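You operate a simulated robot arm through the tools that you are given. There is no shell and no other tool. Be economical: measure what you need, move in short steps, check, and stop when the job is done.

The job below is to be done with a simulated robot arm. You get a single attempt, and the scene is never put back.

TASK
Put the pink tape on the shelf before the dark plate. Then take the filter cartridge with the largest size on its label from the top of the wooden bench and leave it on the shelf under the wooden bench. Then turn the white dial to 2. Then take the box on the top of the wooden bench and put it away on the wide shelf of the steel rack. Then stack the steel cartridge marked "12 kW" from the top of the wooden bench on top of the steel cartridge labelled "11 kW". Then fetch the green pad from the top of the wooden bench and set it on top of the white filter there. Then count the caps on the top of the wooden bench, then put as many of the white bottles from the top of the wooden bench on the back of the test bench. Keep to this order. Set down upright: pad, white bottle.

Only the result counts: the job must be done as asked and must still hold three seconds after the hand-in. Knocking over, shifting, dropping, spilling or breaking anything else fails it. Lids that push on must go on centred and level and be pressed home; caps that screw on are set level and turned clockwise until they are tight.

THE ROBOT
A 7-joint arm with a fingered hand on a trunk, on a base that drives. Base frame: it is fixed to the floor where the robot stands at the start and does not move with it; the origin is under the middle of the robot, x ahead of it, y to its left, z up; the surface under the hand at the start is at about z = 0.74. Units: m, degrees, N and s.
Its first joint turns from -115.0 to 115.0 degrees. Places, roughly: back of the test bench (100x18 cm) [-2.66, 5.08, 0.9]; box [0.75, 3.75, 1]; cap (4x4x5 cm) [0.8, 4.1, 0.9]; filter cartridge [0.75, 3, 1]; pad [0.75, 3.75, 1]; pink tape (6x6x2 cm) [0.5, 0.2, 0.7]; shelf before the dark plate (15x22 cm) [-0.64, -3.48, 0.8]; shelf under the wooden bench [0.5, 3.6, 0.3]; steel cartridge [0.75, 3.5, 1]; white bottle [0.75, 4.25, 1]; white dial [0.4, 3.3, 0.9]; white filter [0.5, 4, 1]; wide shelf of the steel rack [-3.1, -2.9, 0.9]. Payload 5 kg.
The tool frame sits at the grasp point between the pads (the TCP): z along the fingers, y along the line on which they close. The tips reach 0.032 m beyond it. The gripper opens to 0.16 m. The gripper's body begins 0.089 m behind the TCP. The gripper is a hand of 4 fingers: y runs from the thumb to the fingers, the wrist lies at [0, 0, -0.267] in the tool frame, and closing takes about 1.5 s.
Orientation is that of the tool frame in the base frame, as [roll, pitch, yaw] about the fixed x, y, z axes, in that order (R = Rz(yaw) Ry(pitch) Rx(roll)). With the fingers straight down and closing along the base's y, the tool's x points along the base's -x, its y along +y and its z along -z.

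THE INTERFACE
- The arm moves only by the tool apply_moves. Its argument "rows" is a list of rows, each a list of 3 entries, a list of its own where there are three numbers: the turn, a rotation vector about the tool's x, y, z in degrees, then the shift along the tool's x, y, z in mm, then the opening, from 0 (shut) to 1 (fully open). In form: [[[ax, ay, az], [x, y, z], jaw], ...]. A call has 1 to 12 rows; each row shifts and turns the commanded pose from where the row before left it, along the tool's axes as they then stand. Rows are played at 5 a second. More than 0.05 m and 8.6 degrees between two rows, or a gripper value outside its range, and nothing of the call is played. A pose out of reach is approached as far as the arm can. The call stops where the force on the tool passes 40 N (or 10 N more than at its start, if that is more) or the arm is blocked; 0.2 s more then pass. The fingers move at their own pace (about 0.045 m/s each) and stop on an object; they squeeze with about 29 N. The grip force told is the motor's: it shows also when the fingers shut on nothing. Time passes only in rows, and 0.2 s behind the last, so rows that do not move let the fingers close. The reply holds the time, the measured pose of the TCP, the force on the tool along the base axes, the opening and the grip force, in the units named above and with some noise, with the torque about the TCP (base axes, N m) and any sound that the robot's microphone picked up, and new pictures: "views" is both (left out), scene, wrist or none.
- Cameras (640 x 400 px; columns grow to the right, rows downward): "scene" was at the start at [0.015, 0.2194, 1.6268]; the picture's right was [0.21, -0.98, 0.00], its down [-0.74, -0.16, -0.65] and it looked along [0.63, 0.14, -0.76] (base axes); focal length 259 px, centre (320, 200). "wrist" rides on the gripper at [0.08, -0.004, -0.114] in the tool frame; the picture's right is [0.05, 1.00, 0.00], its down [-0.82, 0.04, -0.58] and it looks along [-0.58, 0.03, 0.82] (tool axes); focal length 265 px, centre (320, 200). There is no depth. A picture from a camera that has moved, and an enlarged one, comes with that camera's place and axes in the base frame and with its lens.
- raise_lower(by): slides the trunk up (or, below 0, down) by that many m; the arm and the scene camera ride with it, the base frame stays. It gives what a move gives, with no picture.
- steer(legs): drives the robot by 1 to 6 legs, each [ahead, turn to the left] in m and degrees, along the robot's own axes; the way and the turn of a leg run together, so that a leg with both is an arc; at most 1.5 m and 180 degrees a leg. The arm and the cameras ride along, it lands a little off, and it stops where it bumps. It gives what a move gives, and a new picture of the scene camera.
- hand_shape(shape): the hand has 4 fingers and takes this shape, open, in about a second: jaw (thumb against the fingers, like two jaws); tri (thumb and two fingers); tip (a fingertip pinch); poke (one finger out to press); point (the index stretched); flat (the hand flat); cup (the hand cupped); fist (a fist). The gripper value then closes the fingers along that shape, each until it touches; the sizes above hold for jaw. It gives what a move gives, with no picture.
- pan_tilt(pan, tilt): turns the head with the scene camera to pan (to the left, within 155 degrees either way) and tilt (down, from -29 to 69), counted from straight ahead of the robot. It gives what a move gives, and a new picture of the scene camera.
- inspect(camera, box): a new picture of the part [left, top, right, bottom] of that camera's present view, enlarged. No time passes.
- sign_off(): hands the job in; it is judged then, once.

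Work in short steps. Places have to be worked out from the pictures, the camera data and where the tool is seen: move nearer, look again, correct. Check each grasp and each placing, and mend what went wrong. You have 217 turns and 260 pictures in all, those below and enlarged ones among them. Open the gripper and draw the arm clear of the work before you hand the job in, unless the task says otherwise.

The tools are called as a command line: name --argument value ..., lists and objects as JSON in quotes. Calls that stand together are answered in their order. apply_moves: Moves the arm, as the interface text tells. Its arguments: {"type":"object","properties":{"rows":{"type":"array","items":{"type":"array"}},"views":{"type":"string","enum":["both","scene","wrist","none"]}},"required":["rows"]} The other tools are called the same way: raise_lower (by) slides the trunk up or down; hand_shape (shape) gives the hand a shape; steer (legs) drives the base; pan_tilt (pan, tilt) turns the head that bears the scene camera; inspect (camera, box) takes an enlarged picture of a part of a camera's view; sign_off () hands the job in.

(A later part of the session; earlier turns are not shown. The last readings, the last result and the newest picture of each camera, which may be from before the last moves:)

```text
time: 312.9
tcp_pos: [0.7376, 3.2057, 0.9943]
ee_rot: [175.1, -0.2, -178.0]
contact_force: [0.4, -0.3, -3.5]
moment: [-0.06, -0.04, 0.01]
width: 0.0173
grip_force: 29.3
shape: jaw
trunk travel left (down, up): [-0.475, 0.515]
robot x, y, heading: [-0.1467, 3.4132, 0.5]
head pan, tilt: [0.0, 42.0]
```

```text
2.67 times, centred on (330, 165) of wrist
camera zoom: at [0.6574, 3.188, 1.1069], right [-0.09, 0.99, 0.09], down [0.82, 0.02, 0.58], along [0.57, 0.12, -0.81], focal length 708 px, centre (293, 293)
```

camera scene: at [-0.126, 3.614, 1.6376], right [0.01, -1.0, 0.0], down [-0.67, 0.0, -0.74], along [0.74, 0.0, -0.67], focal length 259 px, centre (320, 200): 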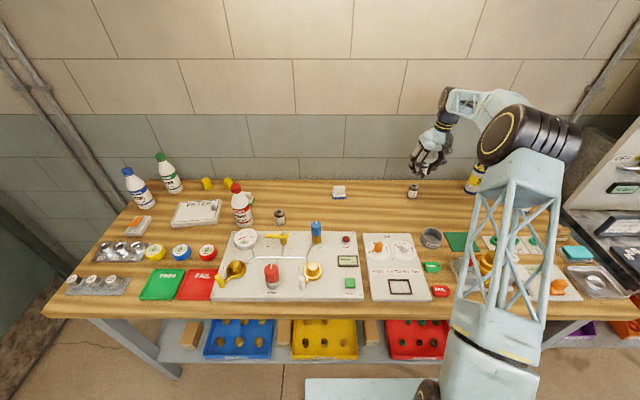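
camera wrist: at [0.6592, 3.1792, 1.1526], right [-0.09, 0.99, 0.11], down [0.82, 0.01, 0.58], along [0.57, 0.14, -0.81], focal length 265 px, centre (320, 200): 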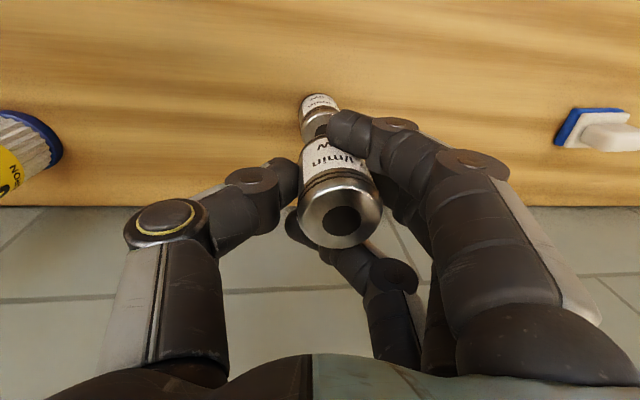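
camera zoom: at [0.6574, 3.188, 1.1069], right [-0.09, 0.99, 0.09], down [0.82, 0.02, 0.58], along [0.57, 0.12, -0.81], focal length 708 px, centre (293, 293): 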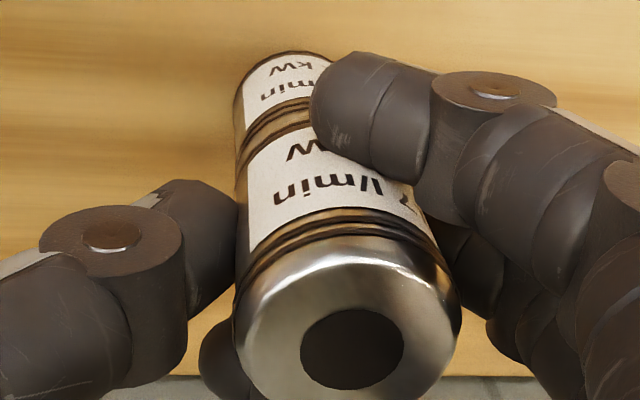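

Using the standing 11 kW as vertical reference, the held one now leans ~7° (top toward −y). Rotate back 7° about its bottom edge.

apply_moves --rows '[[[3.5, 0, 0], [0, 3.5, 0], 0], [[3.5, 0, 0], [0, 3.5, 0], 0], [[0, 0, 0], [0, 0, 0], 0]]' --views "none"

inspect --camera "scene" --box '[395, 155, 435, 205]'

inspect --camera "wrist" --box '[270, 90, 390, 240]'

```text
time: 313.7
tcp_pos: [0.7371, 3.214, 0.993]
ee_rot: [-177.8, -0.2, -178.0]
contact_force: [-0.3, -0.2, -2.4]
moment: [-0.02, 0.01, 0.01]
width: 0.017
grip_force: 29.2
shape: jaw
trunk travel left (down, up): [-0.475, 0.515]
robot x, y, heading: [-0.1495, 3.4106, 0.5]
head pan, tilt: [0.0, 42.0]
```

```text
8.00 times, centred on (415, 180) of scene
camera zoom: at [-0.1261, 3.614, 1.6376], right [0.01, -1.0, 0.0], down [-0.67, 0.0, -0.74], along [0.74, 0.0, -0.67], focal length 2073 px, centre (-440, 360)
```

zoom: 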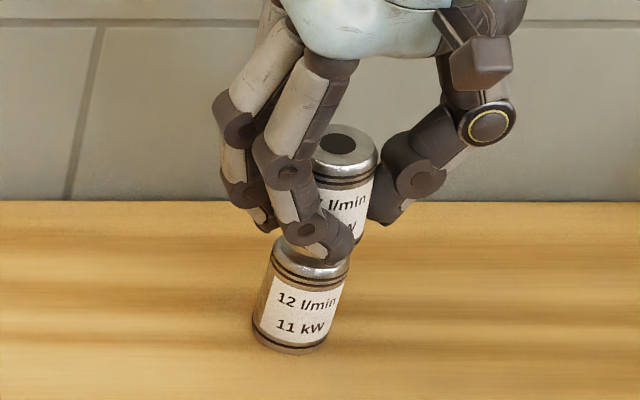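

```text
2.67 times, centred on (330, 165) of wrist
camera zoom: at [0.6567, 3.2096, 1.1074], right [-0.09, 1.0, -0.04], down [0.81, 0.09, 0.57], along [0.57, 0.02, -0.82], focal length 708 px, centre (293, 293)
```

zoom: 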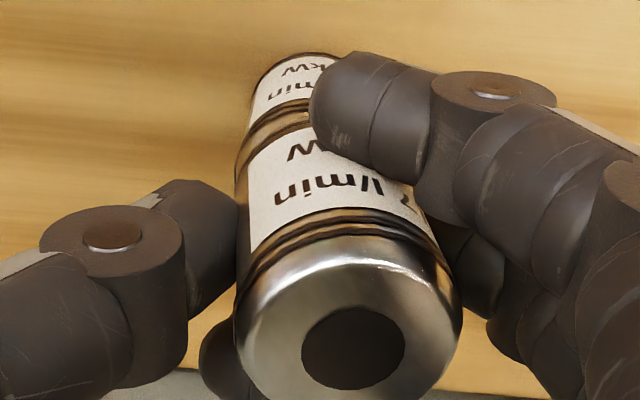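

Back off 2.5° of tilt and descend the last centimetre gently.

apply_moves --rows '[[[-2.5, 0, 0], [0, -2.5, 0], 0], [[0, 0, 0], [0, 0, 4], 0], [[0, 0, 0], [0, 0, 3], 0], [[0, 0, 0], [0, 0, 2], 0]]' --views "none"

apply_moves --rows '[[[0, 0, 0], [0, 0, 1.5], 0], [[0, 0, 0], [0, 0, 1.5], 0]]' --views "none"

inspect --camera "scene" --box '[395, 155, 435, 205]'

inspect --camera "wrist" --box '[270, 90, 390, 240]'

```text
time: 314.7
tcp_pos: [0.737, 3.2118, 0.9861]
ee_rot: [179.5, -0.2, -178.0]
contact_force: [-0.9, 0.1, -2.9]
moment: [0.01, -0.03, -0.04]
width: 0.0172
grip_force: 29.1
shape: jaw
trunk travel left (down, up): [-0.475, 0.515]
robot x, y, heading: [-0.1453, 3.413, 0.3]
head pan, tilt: [0.0, 42.0]
```

```text
time: 315.3
tcp_pos: [0.7376, 3.2125, 0.9831]
ee_rot: [179.5, -0.2, -178.0]
contact_force: [-0.1, -0.3, -3.9]
moment: [0.0, -0.02, -0.02]
width: 0.0172
grip_force: 28.5
shape: jaw
trunk travel left (down, up): [-0.475, 0.515]
robot x, y, heading: [-0.1452, 3.4149, 0.5]
head pan, tilt: [0.0, 42.0]
```

```text
8.00 times, centred on (415, 180) of scene
camera zoom: at [-0.1262, 3.614, 1.6376], right [0.01, -1.0, 0.0], down [-0.67, 0.0, -0.74], along [0.74, 0.01, -0.67], focal length 2073 px, centre (-440, 360)
```

zoom: 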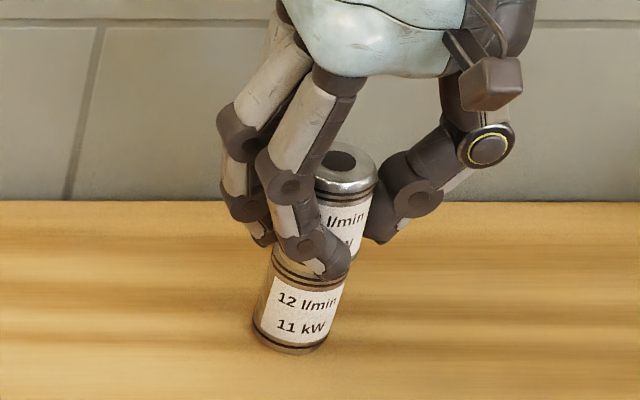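

```text
2.67 times, centred on (330, 165) of wrist
camera zoom: at [0.657, 3.2026, 1.0959], right [-0.09, 1.0, 0.01], down [0.82, 0.07, 0.57], along [0.57, 0.06, -0.82], focal length 708 px, centre (293, 293)
```

zoom: 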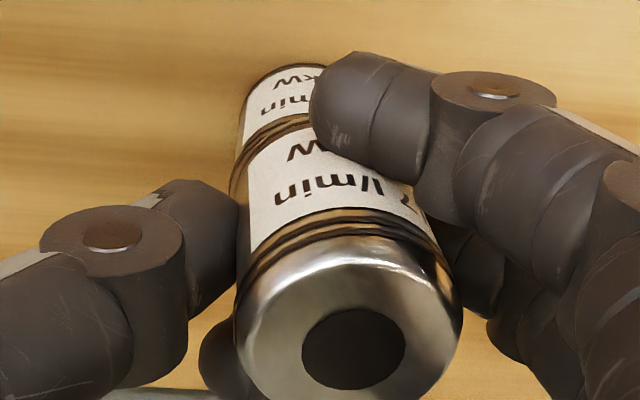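

Aligned within a couple of mm. Lower to contact.

apply_moves --rows '[[[0, 0, 0], [0, -0.5, 1.5], 0], [[0, 0, 0], [0, 0, 1.5], 0]]' --views "none"

apply_moves --rows '[[[0, 0, 0], [0, 0, 1.5], 0], [[0, 0, 0], [0, 0, 1], 0]]' --views "none"

```text
time: 315.9
tcp_pos: [0.7373, 3.2125, 0.979]
ee_rot: [179.6, -0.3, -178.0]
contact_force: [-0.1, 0.1, 0.2]
moment: [0.08, 0.01, -0.01]
width: 0.0172
grip_force: 28.9
shape: jaw
trunk travel left (down, up): [-0.475, 0.515]
robot x, y, heading: [-0.1486, 3.4168, 0.6]
head pan, tilt: [0.0, 42.0]
```

```text
time: 316.5
tcp_pos: [0.7368, 3.2124, 0.9778]
ee_rot: [179.6, -0.1, -178.0]
contact_force: [-0.3, -2.0, 11.0]
moment: [0.26, 0.07, 0.02]
width: 0.0178
grip_force: 29.4
shape: jaw
trunk travel left (down, up): [-0.475, 0.515]
robot x, y, heading: [-0.1482, 3.4108, 0.2]
head pan, tilt: [0.0, 42.0]
```

Contact. Open slowly.

apply_moves --rows '[[[0, 0, 0], [0, 0, 0], 0.14], [[0, 0, 0], [0, 0, 0], 0.17], [[0, 0, 0], [0, 0, 0], 0.2], [[0, 0, 0], [0, 0, 0], 0.25], [[0, 0, 0], [0, 0, 0], 0.3], [[0, 0, 0], [0, 0, 0], 0.4], [[0, 0, 0], [0, 0, 0], 0.4], [[0, 0, 0], [0, 0, 0], 0.4]]' --views "wrist"

inspect --camera "scene" --box '[395, 155, 435, 205]'

```text
time: 318.3
tcp_pos: [0.7375, 3.2122, 0.976]
ee_rot: [179.6, -0.1, -177.9]
contact_force: [0.7, 0.0, 0.5]
moment: [-0.03, 0.0, -0.01]
width: 0.0632
grip_force: 0.1
shape: jaw
trunk travel left (down, up): [-0.475, 0.515]
robot x, y, heading: [-0.1455, 3.4136, 0.4]
head pan, tilt: [0.0, 42.0]
camera wrist: at [0.6569, 3.2025, 1.0904], right [-0.09, 1.0, 0.01], down [0.82, 0.07, 0.58], along [0.57, 0.06, -0.82], focal length 265 px, centre (320, 200)
```

wrist: 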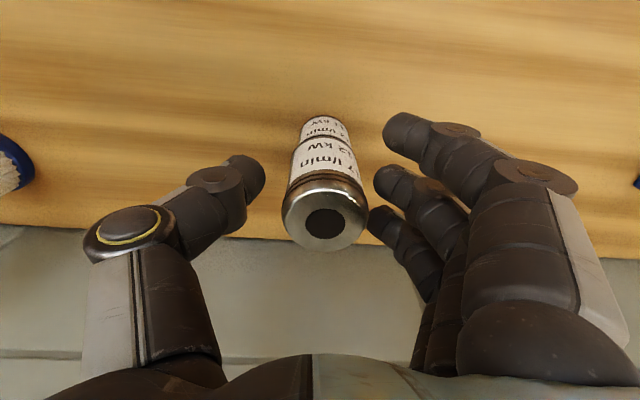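

```text
8.00 times, centred on (415, 180) of scene
camera zoom: at [-0.1264, 3.6141, 1.6376], right [0.01, -1.0, 0.0], down [-0.67, 0.0, -0.74], along [0.74, 0.01, -0.67], focal length 2073 px, centre (-440, 360)
```

zoom: 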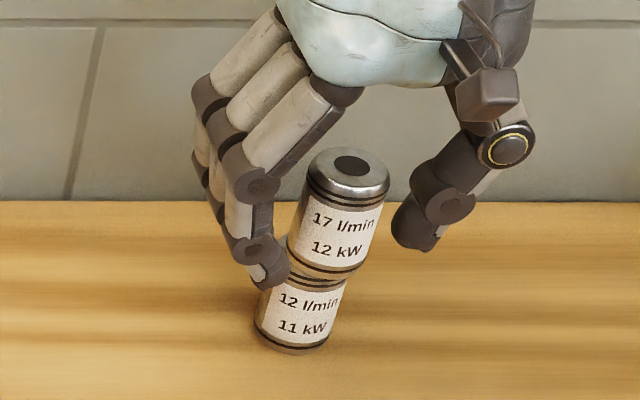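

Stack stands. Rise and relocate to the left part of the bench for the green pad.

apply_moves --rows '[[[0, 0, 0], [0, 0, -15], 0.5], [[0, 0, 0], [0, 0, -40], 0.5], [[0, 0, 0], [0, 0, -45], 0.5], [[0, 0, 0], [0, 0, -45], 0.5], [[0, 0, 0], [0, 0, -45], 0.5], [[0, 0, 0], [0, 0, -45], 0.5], [[0, 0, 0], [40, 20, -25], 0.5], [[0, 0, 0], [45, 20, 0], 0.5], [[0, 0, 0], [45, 20, 0], 0.5], [[0, 0, 0], [45, 20, 0], 0.5], [[0, 0, 0], [45, 20, 0], 0.5], [[0, 0, 0], [45, 20, 0], 0.5]]' --views "none"

steer --legs '[[-0.4, 0], [0, 90], [0.48, 0], [0, -90], [0.36, 0]]'

inspect --camera "wrist" --box '[0, 0, 640, 400]'

```text
refused: row 7 steps farther than a row can; nothing moved
```

```text
time: 320.7
tcp_pos: [0.3663, 3.2116, 0.9803]
ee_rot: [179.6, 0.7, -177.7]
contact_force: [5.4, 0.6, -0.6]
moment: [0.04, 0.02, 0.3]
width: 0.0637
grip_force: 0.1
shape: jaw
trunk travel left (down, up): [-0.475, 0.515]
robot x, y, heading: [-0.5268, 3.4076, 0.2]
head pan, tilt: [0.0, 42.0]
stopped in leg 1: the force on the tool passed its limit at 60 N (the readings are from after the stop); the commanded pose is now the measured one
camera scene: at [-0.503, 3.6117, 1.6376], right [0.01, -1.0, 0.0], down [-0.67, 0.0, -0.74], along [0.74, 0.0, -0.67], focal length 259 px, centre (320, 200)
```

scene: 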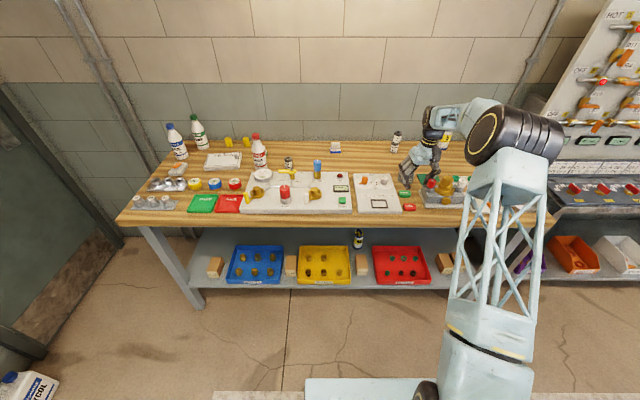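

```text
1.00 times, centred on (320, 200) of wrist (not enlarged: the box is as wide or as high as the picture)
camera zoom: at [0.2837, 3.2015, 1.0915], right [-0.09, 1.0, 0.01], down [0.81, 0.07, 0.59], along [0.58, 0.06, -0.81], focal length 265 px, centre (320, 200)
```

zoom: 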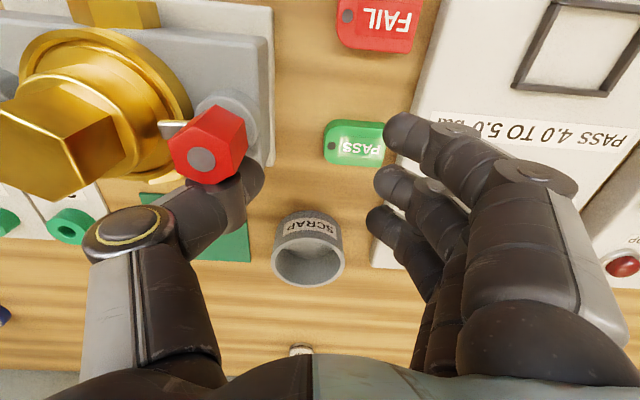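

The lift was refused, so the drive-back happened with the hand low, and the thumb hit the red knob. Check the stack, the valve block, and the dial.

inspect --camera "scene" --box '[340, 110, 500, 230]'

inspect --camera "wrist" --box '[0, 0, 320, 260]'

```text
3.33 times, centred on (420, 170) of scene
camera zoom: at [-0.503, 3.6117, 1.6376], right [0.01, -1.0, 0.0], down [-0.67, 0.0, -0.74], along [0.74, 0.0, -0.67], focal length 864 px, centre (-13, 300)
```

zoom: 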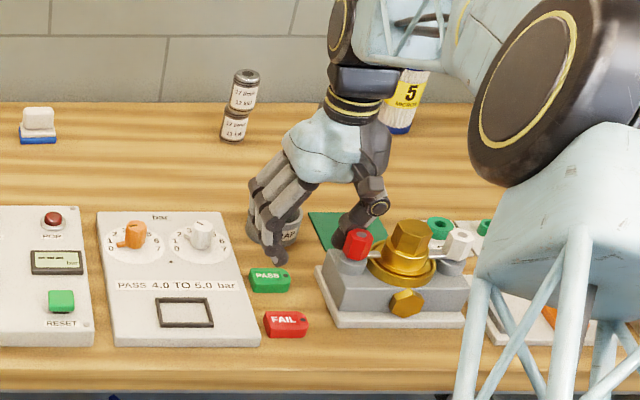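

```text
1.54 times, centred on (160, 130) of wrist
camera zoom: at [0.2837, 3.2015, 1.0915], right [-0.09, 1.0, 0.01], down [0.81, 0.07, 0.59], along [0.58, 0.06, -0.81], focal length 408 px, centre (566, 308)
```

zoom: 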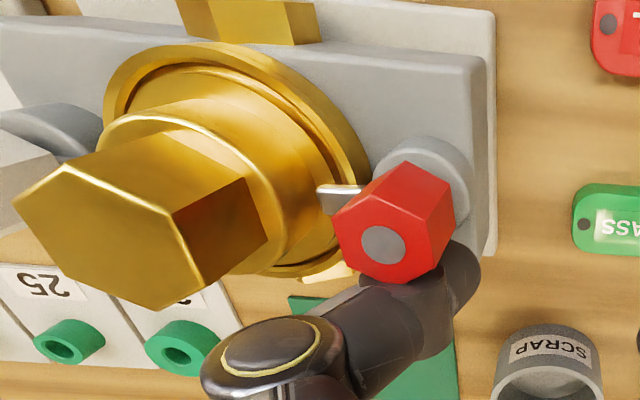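

Stack and fixtures look intact. Move off the knob slightly forward, then straight up.

apply_moves --rows '[[[0, 0, 0], [-8, 2, 0], 0.4], [[0, 0, 0], [0, 0, -20], 0.4], [[0, 0, 0], [0, 0, -45], 0.4], [[0, 0, 0], [0, 0, -45], 0.4], [[0, 0, 0], [0, 0, -45], 0.4], [[0, 0, 0], [0, 0, -45], 0.4], [[0, 0, 0], [0, 0, -45], 0.4]]' --views "wrist"

inspect --camera "scene" --box '[380, 115, 500, 215]'

inspect --camera "scene" --box '[350, 160, 400, 210]'

```text
time: 322.3
tcp_pos: [0.369, 3.2114, 1.2259]
ee_rot: [179.6, 0.6, -177.7]
contact_force: [0.0, 0.8, -0.7]
moment: [-0.01, 0.03, 0.0]
width: 0.0639
grip_force: 0.1
shape: jaw
trunk travel left (down, up): [-0.475, 0.515]
robot x, y, heading: [-0.5283, 3.4124, 0.2]
head pan, tilt: [0.0, 42.0]
camera wrist: at [0.2869, 3.2016, 1.3374], right [-0.09, 1.0, 0.01], down [0.81, 0.07, 0.59], along [0.58, 0.06, -0.81], focal length 265 px, centre (320, 200)
```

wrist: 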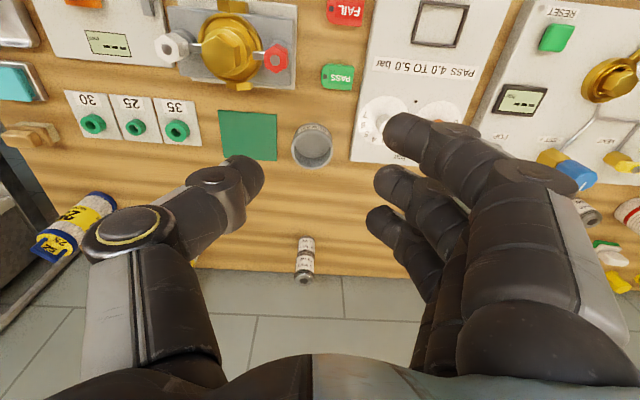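

```text
4.00 times, centred on (440, 165) of scene
camera zoom: at [-0.5035, 3.6121, 1.6375], right [0.01, -1.0, 0.0], down [-0.67, 0.0, -0.74], along [0.74, 0.0, -0.67], focal length 1037 px, centre (-160, 340)
```

zoom: 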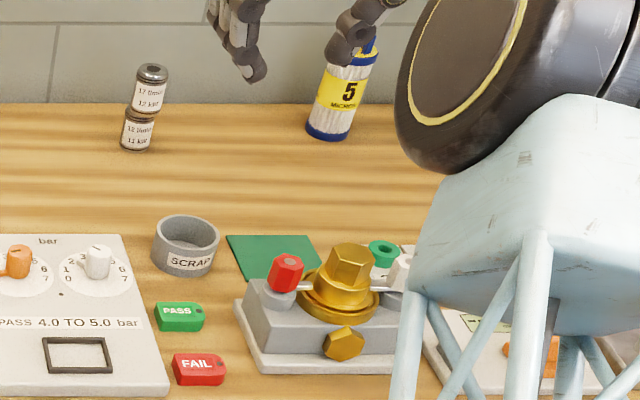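

```text
8.00 times, centred on (375, 185) of scene
camera zoom: at [-0.5035, 3.6121, 1.6375], right [0.01, -1.0, 0.0], down [-0.67, 0.0, -0.74], along [0.74, 0.0, -0.67], focal length 2073 px, centre (-120, 320)
```

zoom: 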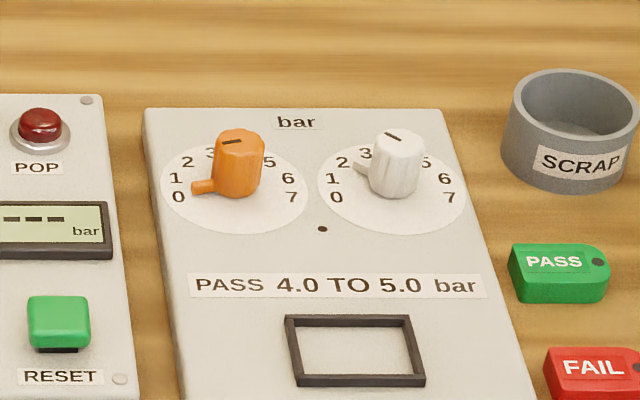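

All intact. Now relocate with the hand high.

steer --legs '[[0, 90], [0.48, 0], [0, -90], [0.36, 0]]'

inspect --camera "wrist" --box '[0, 0, 640, 400]'

```text
time: 335.1
tcp_pos: [0.7268, 3.6939, 1.2236]
ee_rot: [179.7, 0.6, -177.8]
contact_force: [0.1, -0.7, 0.2]
moment: [0.01, 0.02, 0.0]
width: 0.0639
grip_force: 0.1
shape: jaw
trunk travel left (down, up): [-0.475, 0.515]
robot x, y, heading: [-0.1654, 3.8933, 0.1]
head pan, tilt: [0.0, 42.0]
camera scene: at [-0.1456, 4.0957, 1.6375], right [0.0, -1.0, 0.0], down [-0.67, 0.0, -0.74], along [0.74, 0.0, -0.67], focal length 259 px, centre (320, 200)
```

scene: 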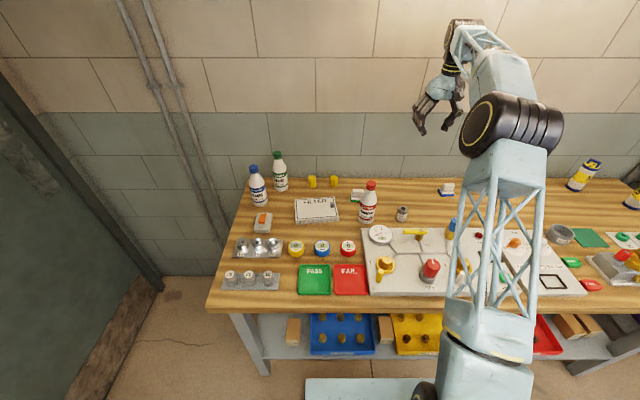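

```text
1.00 times, centred on (320, 200) of wrist (not enlarged: the box is as wide or as high as the picture)
camera zoom: at [0.6438, 3.6833, 1.3366], right [-0.09, 1.0, 0.01], down [0.81, 0.07, 0.59], along [0.58, 0.06, -0.81], focal length 265 px, centre (320, 200)
```

zoom: 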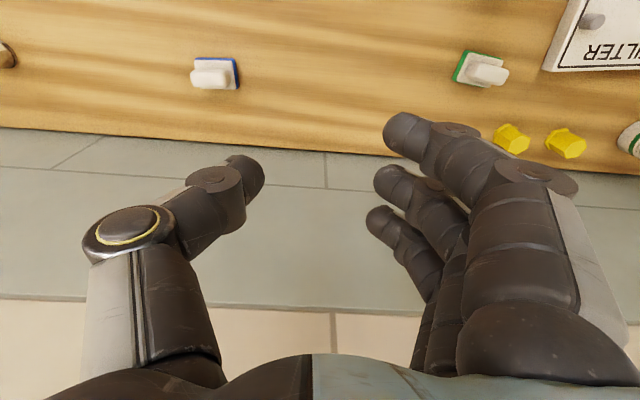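

Move over toward the green pad for a close look.

apply_moves --rows '[[[0, 0, 2.2], [10, 45, 0], 0.7], [[0, 0, 0], [10, 45, 0], 0.7], [[0, 0, 0], [10, 45, 0], 0.7], [[0, 0, 0], [10, 45, 0], 0.7], [[0, 0, 0], [10, 45, 0], 0.7], [[0, 0, 0], [10, 22, 0], 0.7]]' --views "wrist"

inspect --camera "wrist" --box '[200, 60, 500, 220]'

```text
time: 336.5
tcp_pos: [0.6628, 3.9411, 1.2258]
ee_rot: [179.6, 0.6, 179.9]
contact_force: [0.3, 0.0, 0.3]
moment: [-0.04, 0.03, -0.02]
width: 0.1114
grip_force: 0.1
shape: jaw
trunk travel left (down, up): [-0.475, 0.515]
robot x, y, heading: [-0.1712, 3.8972, 0.4]
head pan, tilt: [0.0, 42.0]
camera wrist: at [0.5811, 3.9345, 1.3383], right [-0.05, 1.0, 0.01], down [0.81, 0.04, 0.59], along [0.59, 0.03, -0.81], focal length 265 px, centre (320, 200)
```

wrist: 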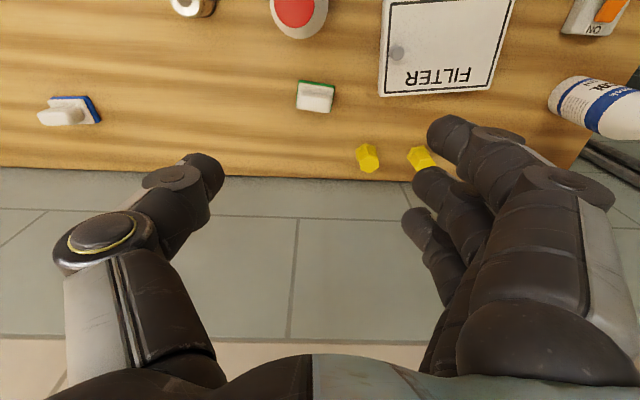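

```text
2.13 times, centred on (350, 140) of wrist
camera zoom: at [0.5811, 3.9345, 1.3383], right [-0.05, 1.0, 0.01], down [0.81, 0.04, 0.59], along [0.59, 0.03, -0.81], focal length 566 px, centre (256, 328)
```

zoom: 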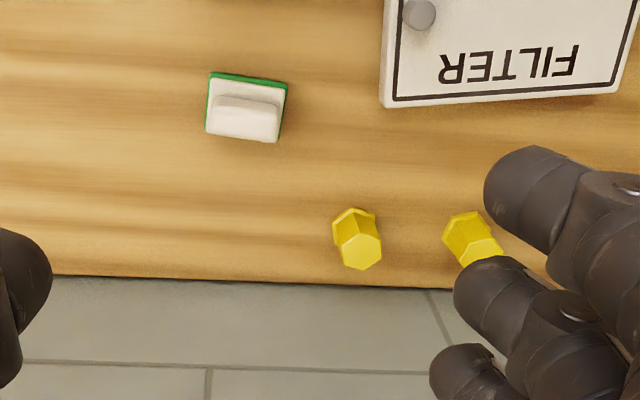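

Only two caps. Green pad at about (0.699, 3.933); the red bottle is close to where the wrist camera would come, so I tilt the hand 18° toward the wall before descending.

apply_moves --rows '[[[0, 0, 3.6], [-36, -8, 0], 0.7], [[0, 6, 0], [0, 0, 0], 0.7], [[0, 6, 0], [0, 0, 0], 0.7], [[0, 6, 0], [0, 0, 0], 0.7], [[0, 0, 0], [-12, 0, 38], 0.7], [[0, 0, 0], [-12, 0, 38], 0.7], [[0, 0, 0], [-12, 0, 38], 0.7], [[0, 0, 0], [-12, 0, 38], 0.7]]' --views "both"

inspect --camera "scene" --box '[300, 120, 420, 230]'

```text
time: 338.3
tcp_pos: [0.7076, 3.9297, 1.067]
ee_rot: [179.5, -14.3, 176.5]
contact_force: [-0.3, -0.4, -0.2]
moment: [0.0, 0.04, 0.0]
width: 0.1118
grip_force: 0.0
shape: jaw
out of reach, approached as far as the arm can: row 4
trunk travel left (down, up): [-0.475, 0.515]
robot x, y, heading: [-0.1725, 3.8918, 0.2]
head pan, tilt: [0.0, 42.0]
camera scene: at [-0.1455, 4.096, 1.6376], right [0.0, -1.0, 0.0], down [-0.67, 0.0, -0.74], along [0.74, 0.0, -0.67], focal length 259 px, centre (320, 200)
camera wrist: at [0.6574, 3.9266, 1.1968], right [0.01, 1.0, 0.02], down [0.93, -0.02, 0.36], along [0.36, 0.01, -0.93], focal length 265 px, centre (320, 200)
```

scene: 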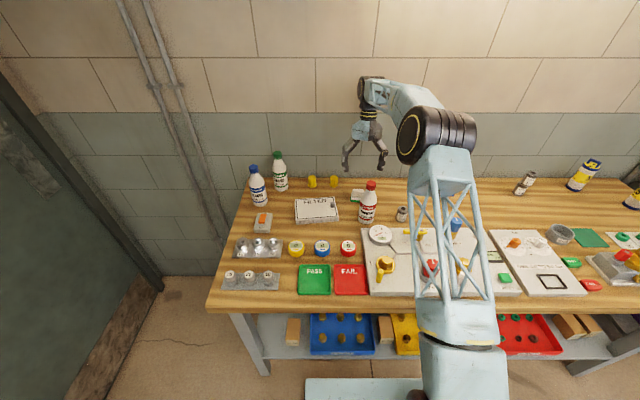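
wrist: 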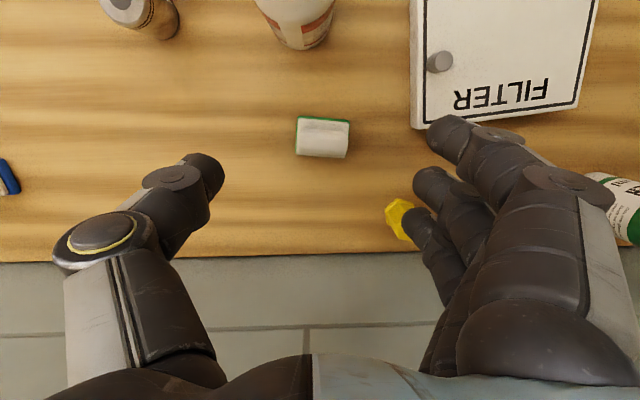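

```text
3.64 times, centred on (360, 175) of scene
camera zoom: at [-0.1455, 4.096, 1.6376], right [0.0, -1.0, 0.0], down [-0.67, 0.0, -0.74], along [0.74, 0.0, -0.67], focal length 942 px, centre (174, 291)
```

zoom: 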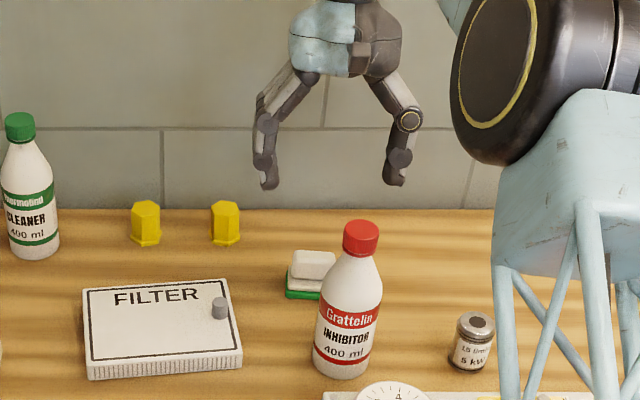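

Pad center confirmed at (0.700, 3.934). Descend around it.

apply_moves --rows '[[[0, 0, 0], [-7, 2, 36], 0.7], [[0, 0, 0], [-8, 1, 38], 0.7], [[0, 0, 0], [-8, 1, 38], 0.7], [[0, 0, 0], [-4, 0, 20], 0.7]]' --views "both"

inspect --camera "scene" --box '[300, 120, 420, 230]'

```text
time: 339.3
tcp_pos: [0.7031, 3.9374, 0.9331]
ee_rot: [179.5, -14.5, 176.4]
contact_force: [-0.1, -0.2, -0.5]
moment: [-0.01, 0.01, 0.03]
width: 0.1113
grip_force: 0.0
shape: jaw
trunk travel left (down, up): [-0.475, 0.515]
robot x, y, heading: [-0.166, 3.8955, -0.0]
head pan, tilt: [0.0, 42.0]
camera scene: at [-0.1458, 4.096, 1.6376], right [0.0, -1.0, 0.0], down [-0.67, 0.0, -0.74], along [0.74, 0.0, -0.67], focal length 259 px, centre (320, 200)
camera wrist: at [0.6525, 3.9334, 1.0624], right [0.01, 1.0, 0.02], down [0.93, -0.02, 0.36], along [0.36, 0.02, -0.93], focal length 265 px, centre (320, 200)
```

scene: 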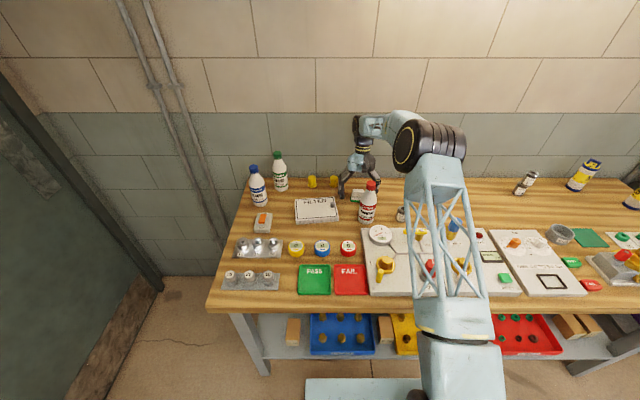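
wrist: 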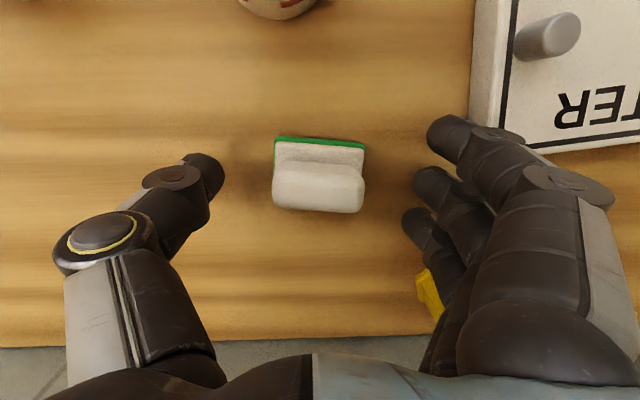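

```text
3.64 times, centred on (360, 175) of scene
camera zoom: at [-0.1458, 4.096, 1.6376], right [0.0, -1.0, 0.0], down [-0.67, 0.0, -0.74], along [0.74, 0.0, -0.67], focal length 942 px, centre (174, 291)
```

zoom: 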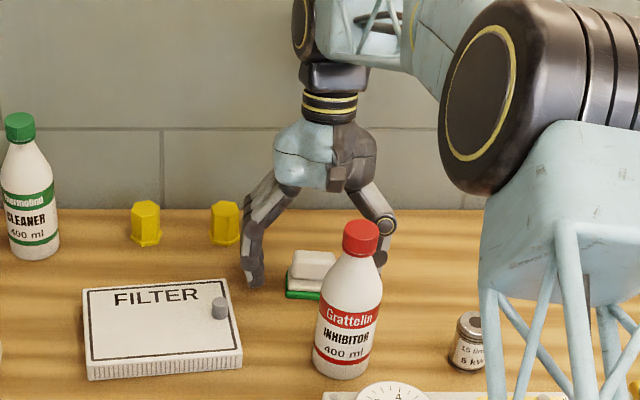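

Good centring. Descend 20 mm and close.

apply_moves --rows '[[[0, 0, 0], [-4, 0, 12], 0.7], [[0, 0, 0], [-2, 0, 8], 0.7], [[0, 0, 0], [0, 0, 0], 0], [[0, 0, 0], [0, 0, 0], 0], [[0, 0, 0], [0, 0, 0], 0], [[0, 0, 0], [0, 0, 0], 0], [[0, 0, 0], [0, 0, 0], 0], [[0, 0, 0], [0, 0, 0], 0], [[0, 0, 0], [0, 0, 0], 0], [[0, 0, 0], [0, 0, 0], 0], [[0, 0, 0], [0, 0, 0], 0], [[0, 0, 0], [0, 0, 0], 0]]' --views "wrist"

```text
time: 340.6
tcp_pos: [0.7045, 3.938, 0.9181]
ee_rot: [179.5, -13.8, 176.5]
contact_force: [-2.4, -1.0, 22.6]
moment: [1.49, -0.64, 0.13]
width: 0.0597
grip_force: 0.0
shape: jaw
trunk travel left (down, up): [-0.475, 0.515]
robot x, y, heading: [-0.1702, 3.8935, 0.1]
head pan, tilt: [0.0, 42.0]
stopped in row 6: the force on the tool passed its limit at 41 N (the readings are from after the stop); the commanded pose is now the measured one
camera wrist: at [0.6532, 3.9339, 1.0474], right [0.01, 1.0, 0.02], down [0.93, -0.02, 0.36], along [0.36, 0.02, -0.93], focal length 265 px, centre (320, 200)
```

wrist: 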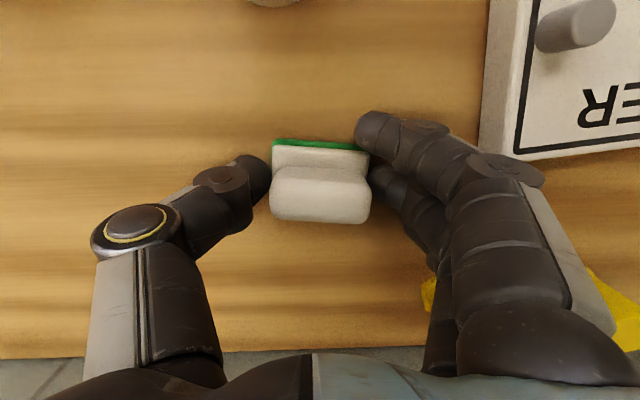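

The curling fingertips pressed on the table. Raise 6 mm and finish closing.

apply_moves --rows '[[[0, 0, 0], [1, 0, -6], 0.3], [[0, 0, 0], [0, 0, 0], 0], [[0, 0, 0], [0, 0, 0], 0], [[0, 0, 0], [0, 0, 0], 0], [[0, 0, 0], [0, 0, 0], 0], [[0, 0, 0], [0, 0, 0], 0], [[0, 0, 0], [0, 0, 0], 0], [[0, 0, 0], [0, 0, 0], 0]]' --views "wrist"

```text
time: 342.4
tcp_pos: [0.7056, 3.9368, 0.9203]
ee_rot: [179.5, -14.2, 176.3]
contact_force: [-0.1, 0.1, 7.3]
moment: [0.35, -0.12, 0.07]
width: 0.0381
grip_force: 28.9
shape: jaw
trunk travel left (down, up): [-0.475, 0.515]
robot x, y, heading: [-0.1684, 3.8966, 0.2]
head pan, tilt: [0.0, 42.0]
camera wrist: at [0.6542, 3.9337, 1.05], right [0.01, 1.0, 0.02], down [0.93, -0.02, 0.36], along [0.36, 0.01, -0.93], focal length 265 px, centre (320, 200)
```

wrist: 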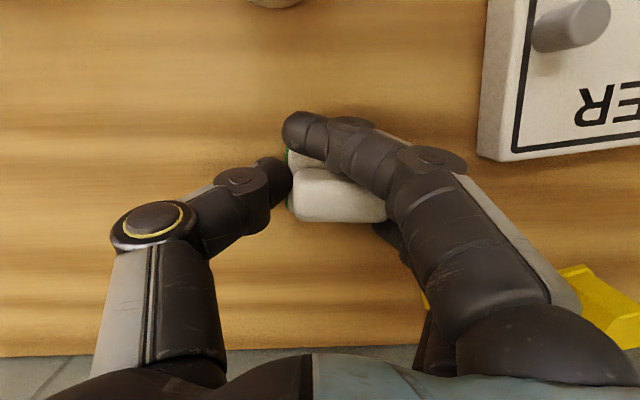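

Lift slightly and check the grip.

apply_moves --rows '[[[0, 0, 0], [2, 0, -10], 0], [[0, 0, 0], [6, 0, -25], 0], [[0, 0, 0], [8, 0, -38], 0]]' --views "wrist"

inspect --camera "scene" --box '[300, 120, 420, 230]'

```text
time: 343.2
tcp_pos: [0.7079, 3.9352, 0.9962]
ee_rot: [179.5, -14.3, 176.4]
contact_force: [0.0, -1.1, -1.3]
moment: [-0.02, 0.02, 0.0]
width: 0.0381
grip_force: 29.2
shape: jaw
trunk travel left (down, up): [-0.475, 0.515]
robot x, y, heading: [-0.1682, 3.8948, 0.4]
head pan, tilt: [0.0, 42.0]
camera wrist: at [0.6562, 3.9333, 1.1254], right [0.02, 1.0, 0.02], down [0.93, -0.02, 0.36], along [0.36, 0.01, -0.93], focal length 265 px, centre (320, 200)
```

wrist: 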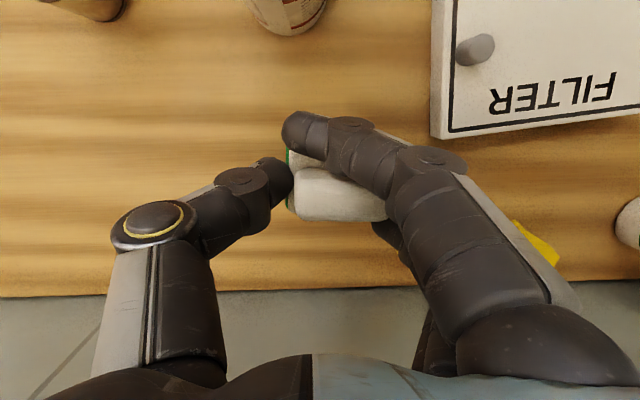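

```text
3.64 times, centred on (360, 175) of scene
camera zoom: at [-0.1461, 4.096, 1.6375], right [0.0, -1.0, 0.0], down [-0.67, 0.0, -0.74], along [0.74, 0.0, -0.67], focal length 942 px, centre (174, 291)
```

zoom: 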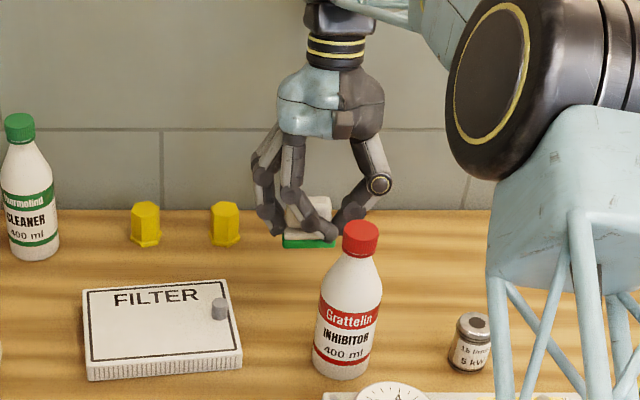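

Pad held. Move over the filter's free area (away from its knob), around (0.62, 4.135).

apply_moves --rows '[[[0, 0, 0], [0, 46, 0], 0], [[0, 0, 0], [0, 46, 0], 0], [[0, 0, 0], [0, 46, 0], 0], [[0, 0, 0], [0, 47, 0], 0], [[0, 0, 0], [47, 0, 12], 0], [[0, 0, 0], [47, 0, 12], 0]]' --views "wrist"

inspect --camera "scene" --box '[260, 140, 380, 240]'

```text
time: 344.6
tcp_pos: [0.6209, 4.1294, 0.9984]
ee_rot: [179.5, -14.2, 176.5]
contact_force: [-1.2, -0.4, -0.5]
moment: [0.02, -0.06, -0.01]
width: 0.0378
grip_force: 29.3
shape: jaw
trunk travel left (down, up): [-0.475, 0.515]
robot x, y, heading: [-0.1711, 3.8931, 0.2]
head pan, tilt: [0.0, 42.0]
camera wrist: at [0.5693, 4.1258, 1.1284], right [0.01, 1.0, 0.02], down [0.93, -0.02, 0.36], along [0.36, 0.02, -0.93], focal length 265 px, centre (320, 200)
```

wrist: 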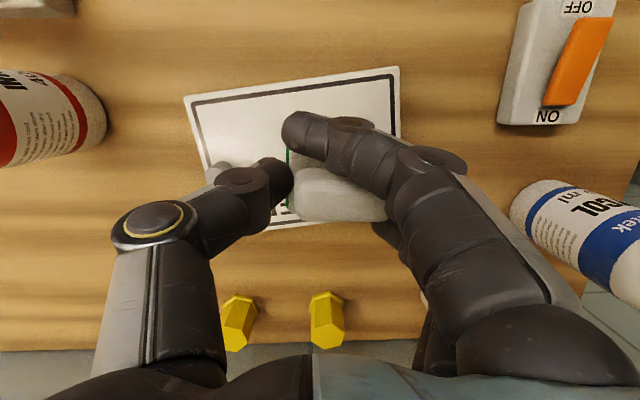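

```text
4.00 times, centred on (320, 190) of scene
camera zoom: at [-0.1471, 4.0957, 1.6376], right [0.0, -1.0, 0.0], down [-0.67, 0.0, -0.74], along [0.74, 0.0, -0.67], focal length 1037 px, centre (320, 240)
```

zoom: 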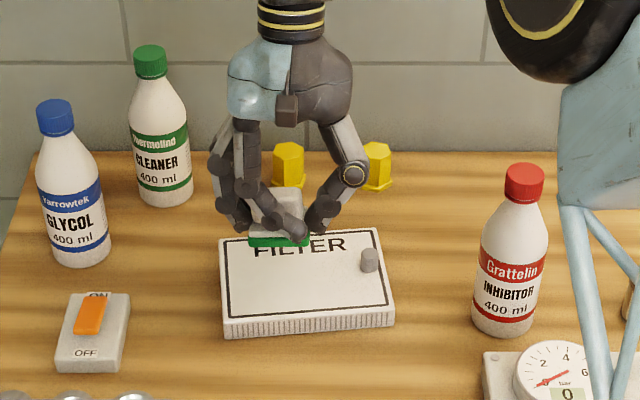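

Pad hovers over the filter near its middle. Descend to contact gently.

apply_moves --rows '[[[0, 0, 0], [8, 0, 2], 0], [[0, 0, 0], [-5, 0, 19], 0], [[0, 0, 0], [-4, 0, 17], 0], [[0, 0, 0], [-2, 0, 8], 0]]' --views "none"

apply_moves --rows '[[[0, 0, 0], [-0.5, 0, 3], 0], [[0, 0, 0], [-0.5, 0, 2], 0], [[0, 0, 0], [-0.5, 0, 2], 0]]' --views "none"

inspect --camera "scene" --box '[290, 160, 360, 230]'

```text
time: 345.6
tcp_pos: [0.6143, 4.129, 0.9516]
ee_rot: [179.4, -14.2, 176.3]
contact_force: [0.1, -0.3, -0.5]
moment: [-0.02, -0.01, 0.02]
width: 0.0378
grip_force: 29.0
shape: jaw
trunk travel left (down, up): [-0.475, 0.515]
robot x, y, heading: [-0.1701, 3.8947, 0.3]
head pan, tilt: [0.0, 42.0]
```

```text
time: 346.4
tcp_pos: [0.6146, 4.1285, 0.9469]
ee_rot: [179.4, -14.0, 176.3]
contact_force: [-0.4, 0.3, 14.9]
moment: [0.63, -0.16, 0.07]
width: 0.0376
grip_force: 29.0
shape: jaw
trunk travel left (down, up): [-0.475, 0.515]
robot x, y, heading: [-0.1678, 3.8921, 0.4]
head pan, tilt: [0.0, 42.0]
```

```text
5.71 times, centred on (325, 195) of scene
camera zoom: at [-0.1472, 4.0956, 1.6379], right [0.0, -1.0, 0.0], down [-0.67, 0.0, -0.74], along [0.74, 0.0, -0.67], focal length 1481 px, centre (291, 229)
```

zoom: 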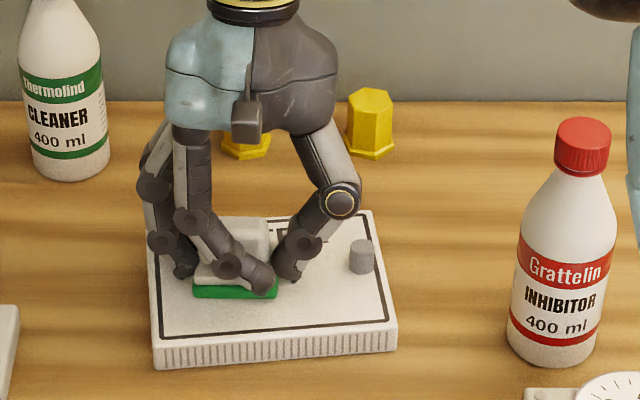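

Contact. Open slowly.

apply_moves --rows '[[[0, 0, 0], [0, 0, -1], 0.25], [[0, 0, 0], [0, 0, 0], 0.3], [[0, 0, 0], [0, 0, 0], 0.4], [[0, 0, 0], [0, 0, 0], 0.5], [[0, 0, 0], [0, 0, 0], 0.5], [[0, 0, 0], [0, 0, 0], 0.5], [[0, 0, 0], [4, 0, -15], 0.5], [[0, 0, 0], [8, 0, -35], 0.5], [[0, 0, 0], [10, 0, -40], 0.5], [[0, 0, 0], [10, 0, -40], 0.5], [[0, 0, 0], [10, 0, -40], 0.5]]' --views "wrist"

inspect --camera "scene" --box '[290, 160, 360, 230]'

```text
time: 348.8
tcp_pos: [0.6155, 4.1271, 1.119]
ee_rot: [179.6, -14.4, 176.4]
contact_force: [-0.4, 0.5, -0.3]
moment: [-0.02, 0.02, 0.0]
width: 0.0793
grip_force: 0.0
shape: jaw
trunk travel left (down, up): [-0.475, 0.515]
robot x, y, heading: [-0.1702, 3.8921, -0.1]
head pan, tilt: [0.0, 42.0]
camera wrist: at [0.5646, 4.1227, 1.2485], right [0.01, 1.0, 0.02], down [0.93, -0.02, 0.36], along [0.36, 0.01, -0.93], focal length 265 px, centre (320, 200)
```

wrist: 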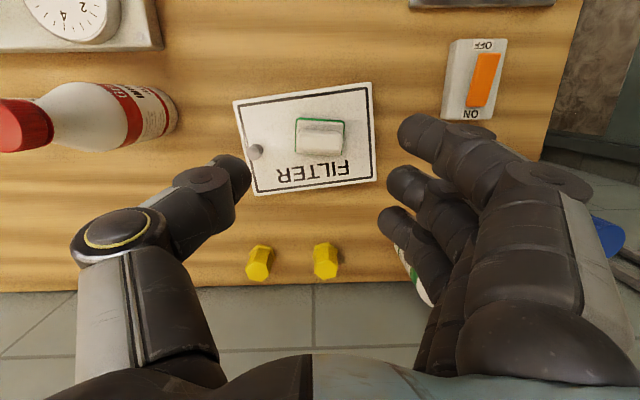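

```text
5.71 times, centred on (325, 195) of scene
camera zoom: at [-0.1462, 4.096, 1.6375], right [0.0, -1.0, 0.0], down [-0.67, 0.0, -0.74], along [0.74, 0.0, -0.67], focal length 1481 px, centre (291, 229)
```

zoom: 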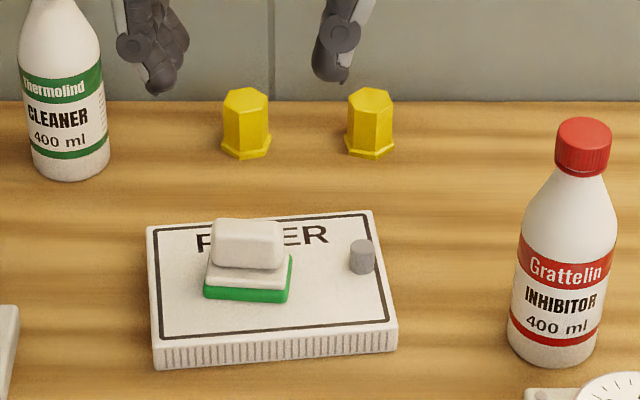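

Pad sits upright on the filter. Two caps → two bottles. Next, retract and set up a tilted side grasp for the blue-capped GLYCOL bottle.

apply_moves --rows '[[[0, 0, 0], [29, 31.5, 7], 1], [[0, 0, 0], [29, 31.5, 7], 1], [[0, 0, 0], [29, 31.5, 7], 1], [[0, 0, 0], [29, 31.5, 7], 1], [[0, 0, 0], [29, 31.5, 7], 1], [[0, 0, 0], [29, 31.5, 7], 1], [[0, 0, 0], [29, 31.5, 7], 1]]' --views "none"

apply_moves --rows '[[[0, -7.8, 0], [0, 0, 0], 1], [[0, -7.8, 0], [0, 0, 0], 1], [[0, -7.8, 0], [0, 0, 0], 1], [[0, -7.8, 0], [0, 0, 0], 1], [[0, -7.8, 0], [0, 0, 0], 1], [[0, -7.8, 0], [0, 0, 0], 1], [[0, -7.8, 0], [0, 0, 0], 1]]' --views "both"

```text
time: 350.4
tcp_pos: [0.42, 4.3628, 1.1262]
ee_rot: [179.6, -14.1, 176.5]
contact_force: [-0.1, 0.4, -1.2]
moment: [-0.01, 0.02, 0.03]
width: 0.1598
grip_force: 0.0
shape: jaw
trunk travel left (down, up): [-0.475, 0.515]
robot x, y, heading: [-0.1705, 3.8916, 0.1]
head pan, tilt: [0.0, 42.0]
```

```text
time: 352.0
tcp_pos: [0.4222, 4.361, 1.1254]
ee_rot: [179.3, 40.5, 176.0]
contact_force: [0.0, 0.2, 0.8]
moment: [0.02, 0.02, 0.04]
width: 0.1596
grip_force: 0.1
shape: jaw
trunk travel left (down, up): [-0.475, 0.515]
robot x, y, heading: [-0.1673, 3.8979, 0.3]
head pan, tilt: [0.0, 42.0]
camera scene: at [-0.1463, 4.0964, 1.6376], right [0.0, -1.0, 0.0], down [-0.67, 0.0, -0.74], along [0.74, 0.0, -0.67], focal length 259 px, centre (320, 200)
camera wrist: at [0.2863, 4.3635, 1.1594], right [0.02, 1.0, -0.02], down [0.25, 0.02, 0.97], along [0.97, -0.03, -0.25], focal length 265 px, centre (320, 200)
```

scene: 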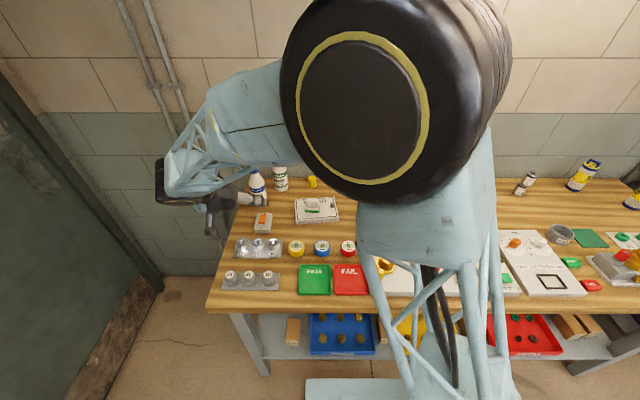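
wrist: 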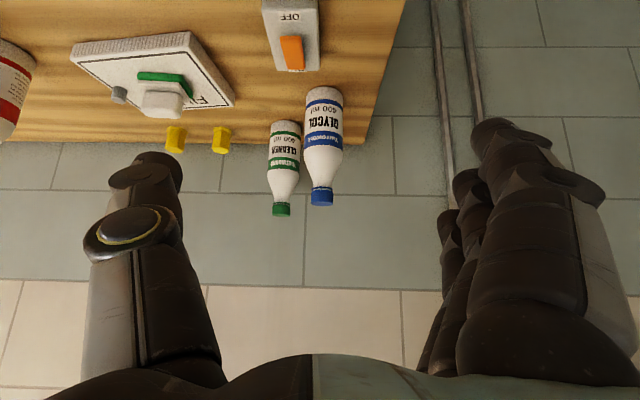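

Glycol center ≈(0.70, 4.352). Approach along the tool axis.

apply_moves --rows '[[[0, 0, 0], [-8, 0, 40], 0.8], [[0, 0, 0], [-8, 0, 40], 0.8], [[0, 0, 0], [-8, 0, 40], 0.8], [[0, 0, 0], [-8, 0, 40], 0.8], [[0, 0, 0], [-8, 2, 38], 0.8]]' --views "wrist"

```text
time: 353.2
tcp_pos: [0.5808, 4.3521, 0.9993]
ee_rot: [179.4, 40.4, 175.9]
contact_force: [0.7, 0.1, -1.0]
moment: [-0.04, -0.02, 0.0]
width: 0.1284
grip_force: 0.2
shape: jaw
trunk travel left (down, up): [-0.475, 0.515]
robot x, y, heading: [-0.167, 3.8895, 0.0]
head pan, tilt: [0.0, 42.0]
camera wrist: at [0.4445, 4.3546, 1.0339], right [0.03, 1.0, -0.03], down [0.25, 0.02, 0.97], along [0.97, -0.03, -0.25], focal length 265 px, centre (320, 200)
```

wrist: 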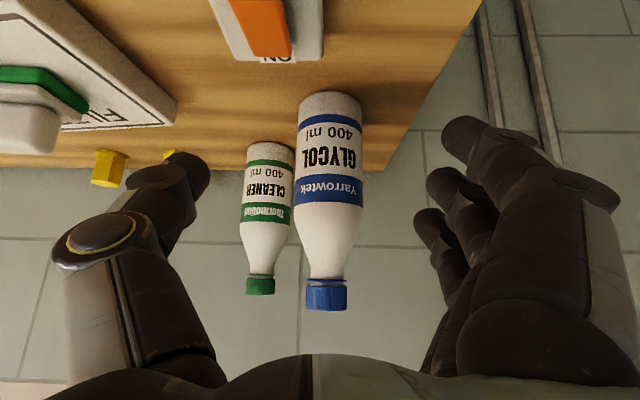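

apply_moves --rows '[[[0, 0, 0], [-19, 4, 40], 0.8], [[0, 0, 0], [-19, 4, 40], 0.8], [[0, 0, 0], [-19, 4, 40], 0.8], [[0, 0, 0], [0, 0, 0], 0.8]]' --views "wrist"

```text
time: 354.2
tcp_pos: [0.7023, 4.3582, 0.9455]
ee_rot: [179.2, 40.4, 175.8]
contact_force: [0.2, 0.9, 0.1]
moment: [-0.01, -0.04, -0.03]
width: 0.1282
grip_force: 0.1
shape: jaw
trunk travel left (down, up): [-0.475, 0.515]
robot x, y, heading: [-0.1707, 3.892, 0.0]
head pan, tilt: [0.0, 42.0]
camera wrist: at [0.5667, 4.361, 0.98], right [0.03, 1.0, -0.02], down [0.25, 0.02, 0.97], along [0.97, -0.03, -0.25], focal length 265 px, centre (320, 200)
```

wrist: 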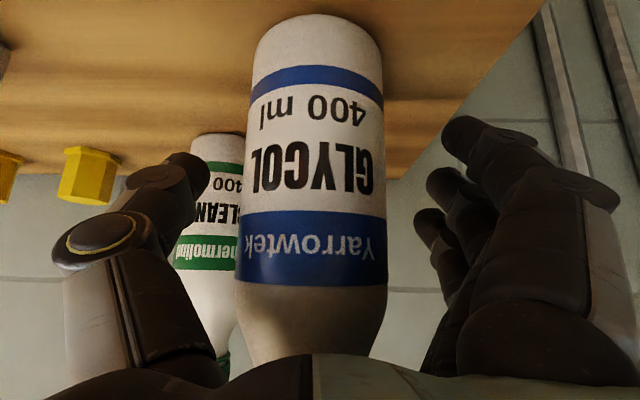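

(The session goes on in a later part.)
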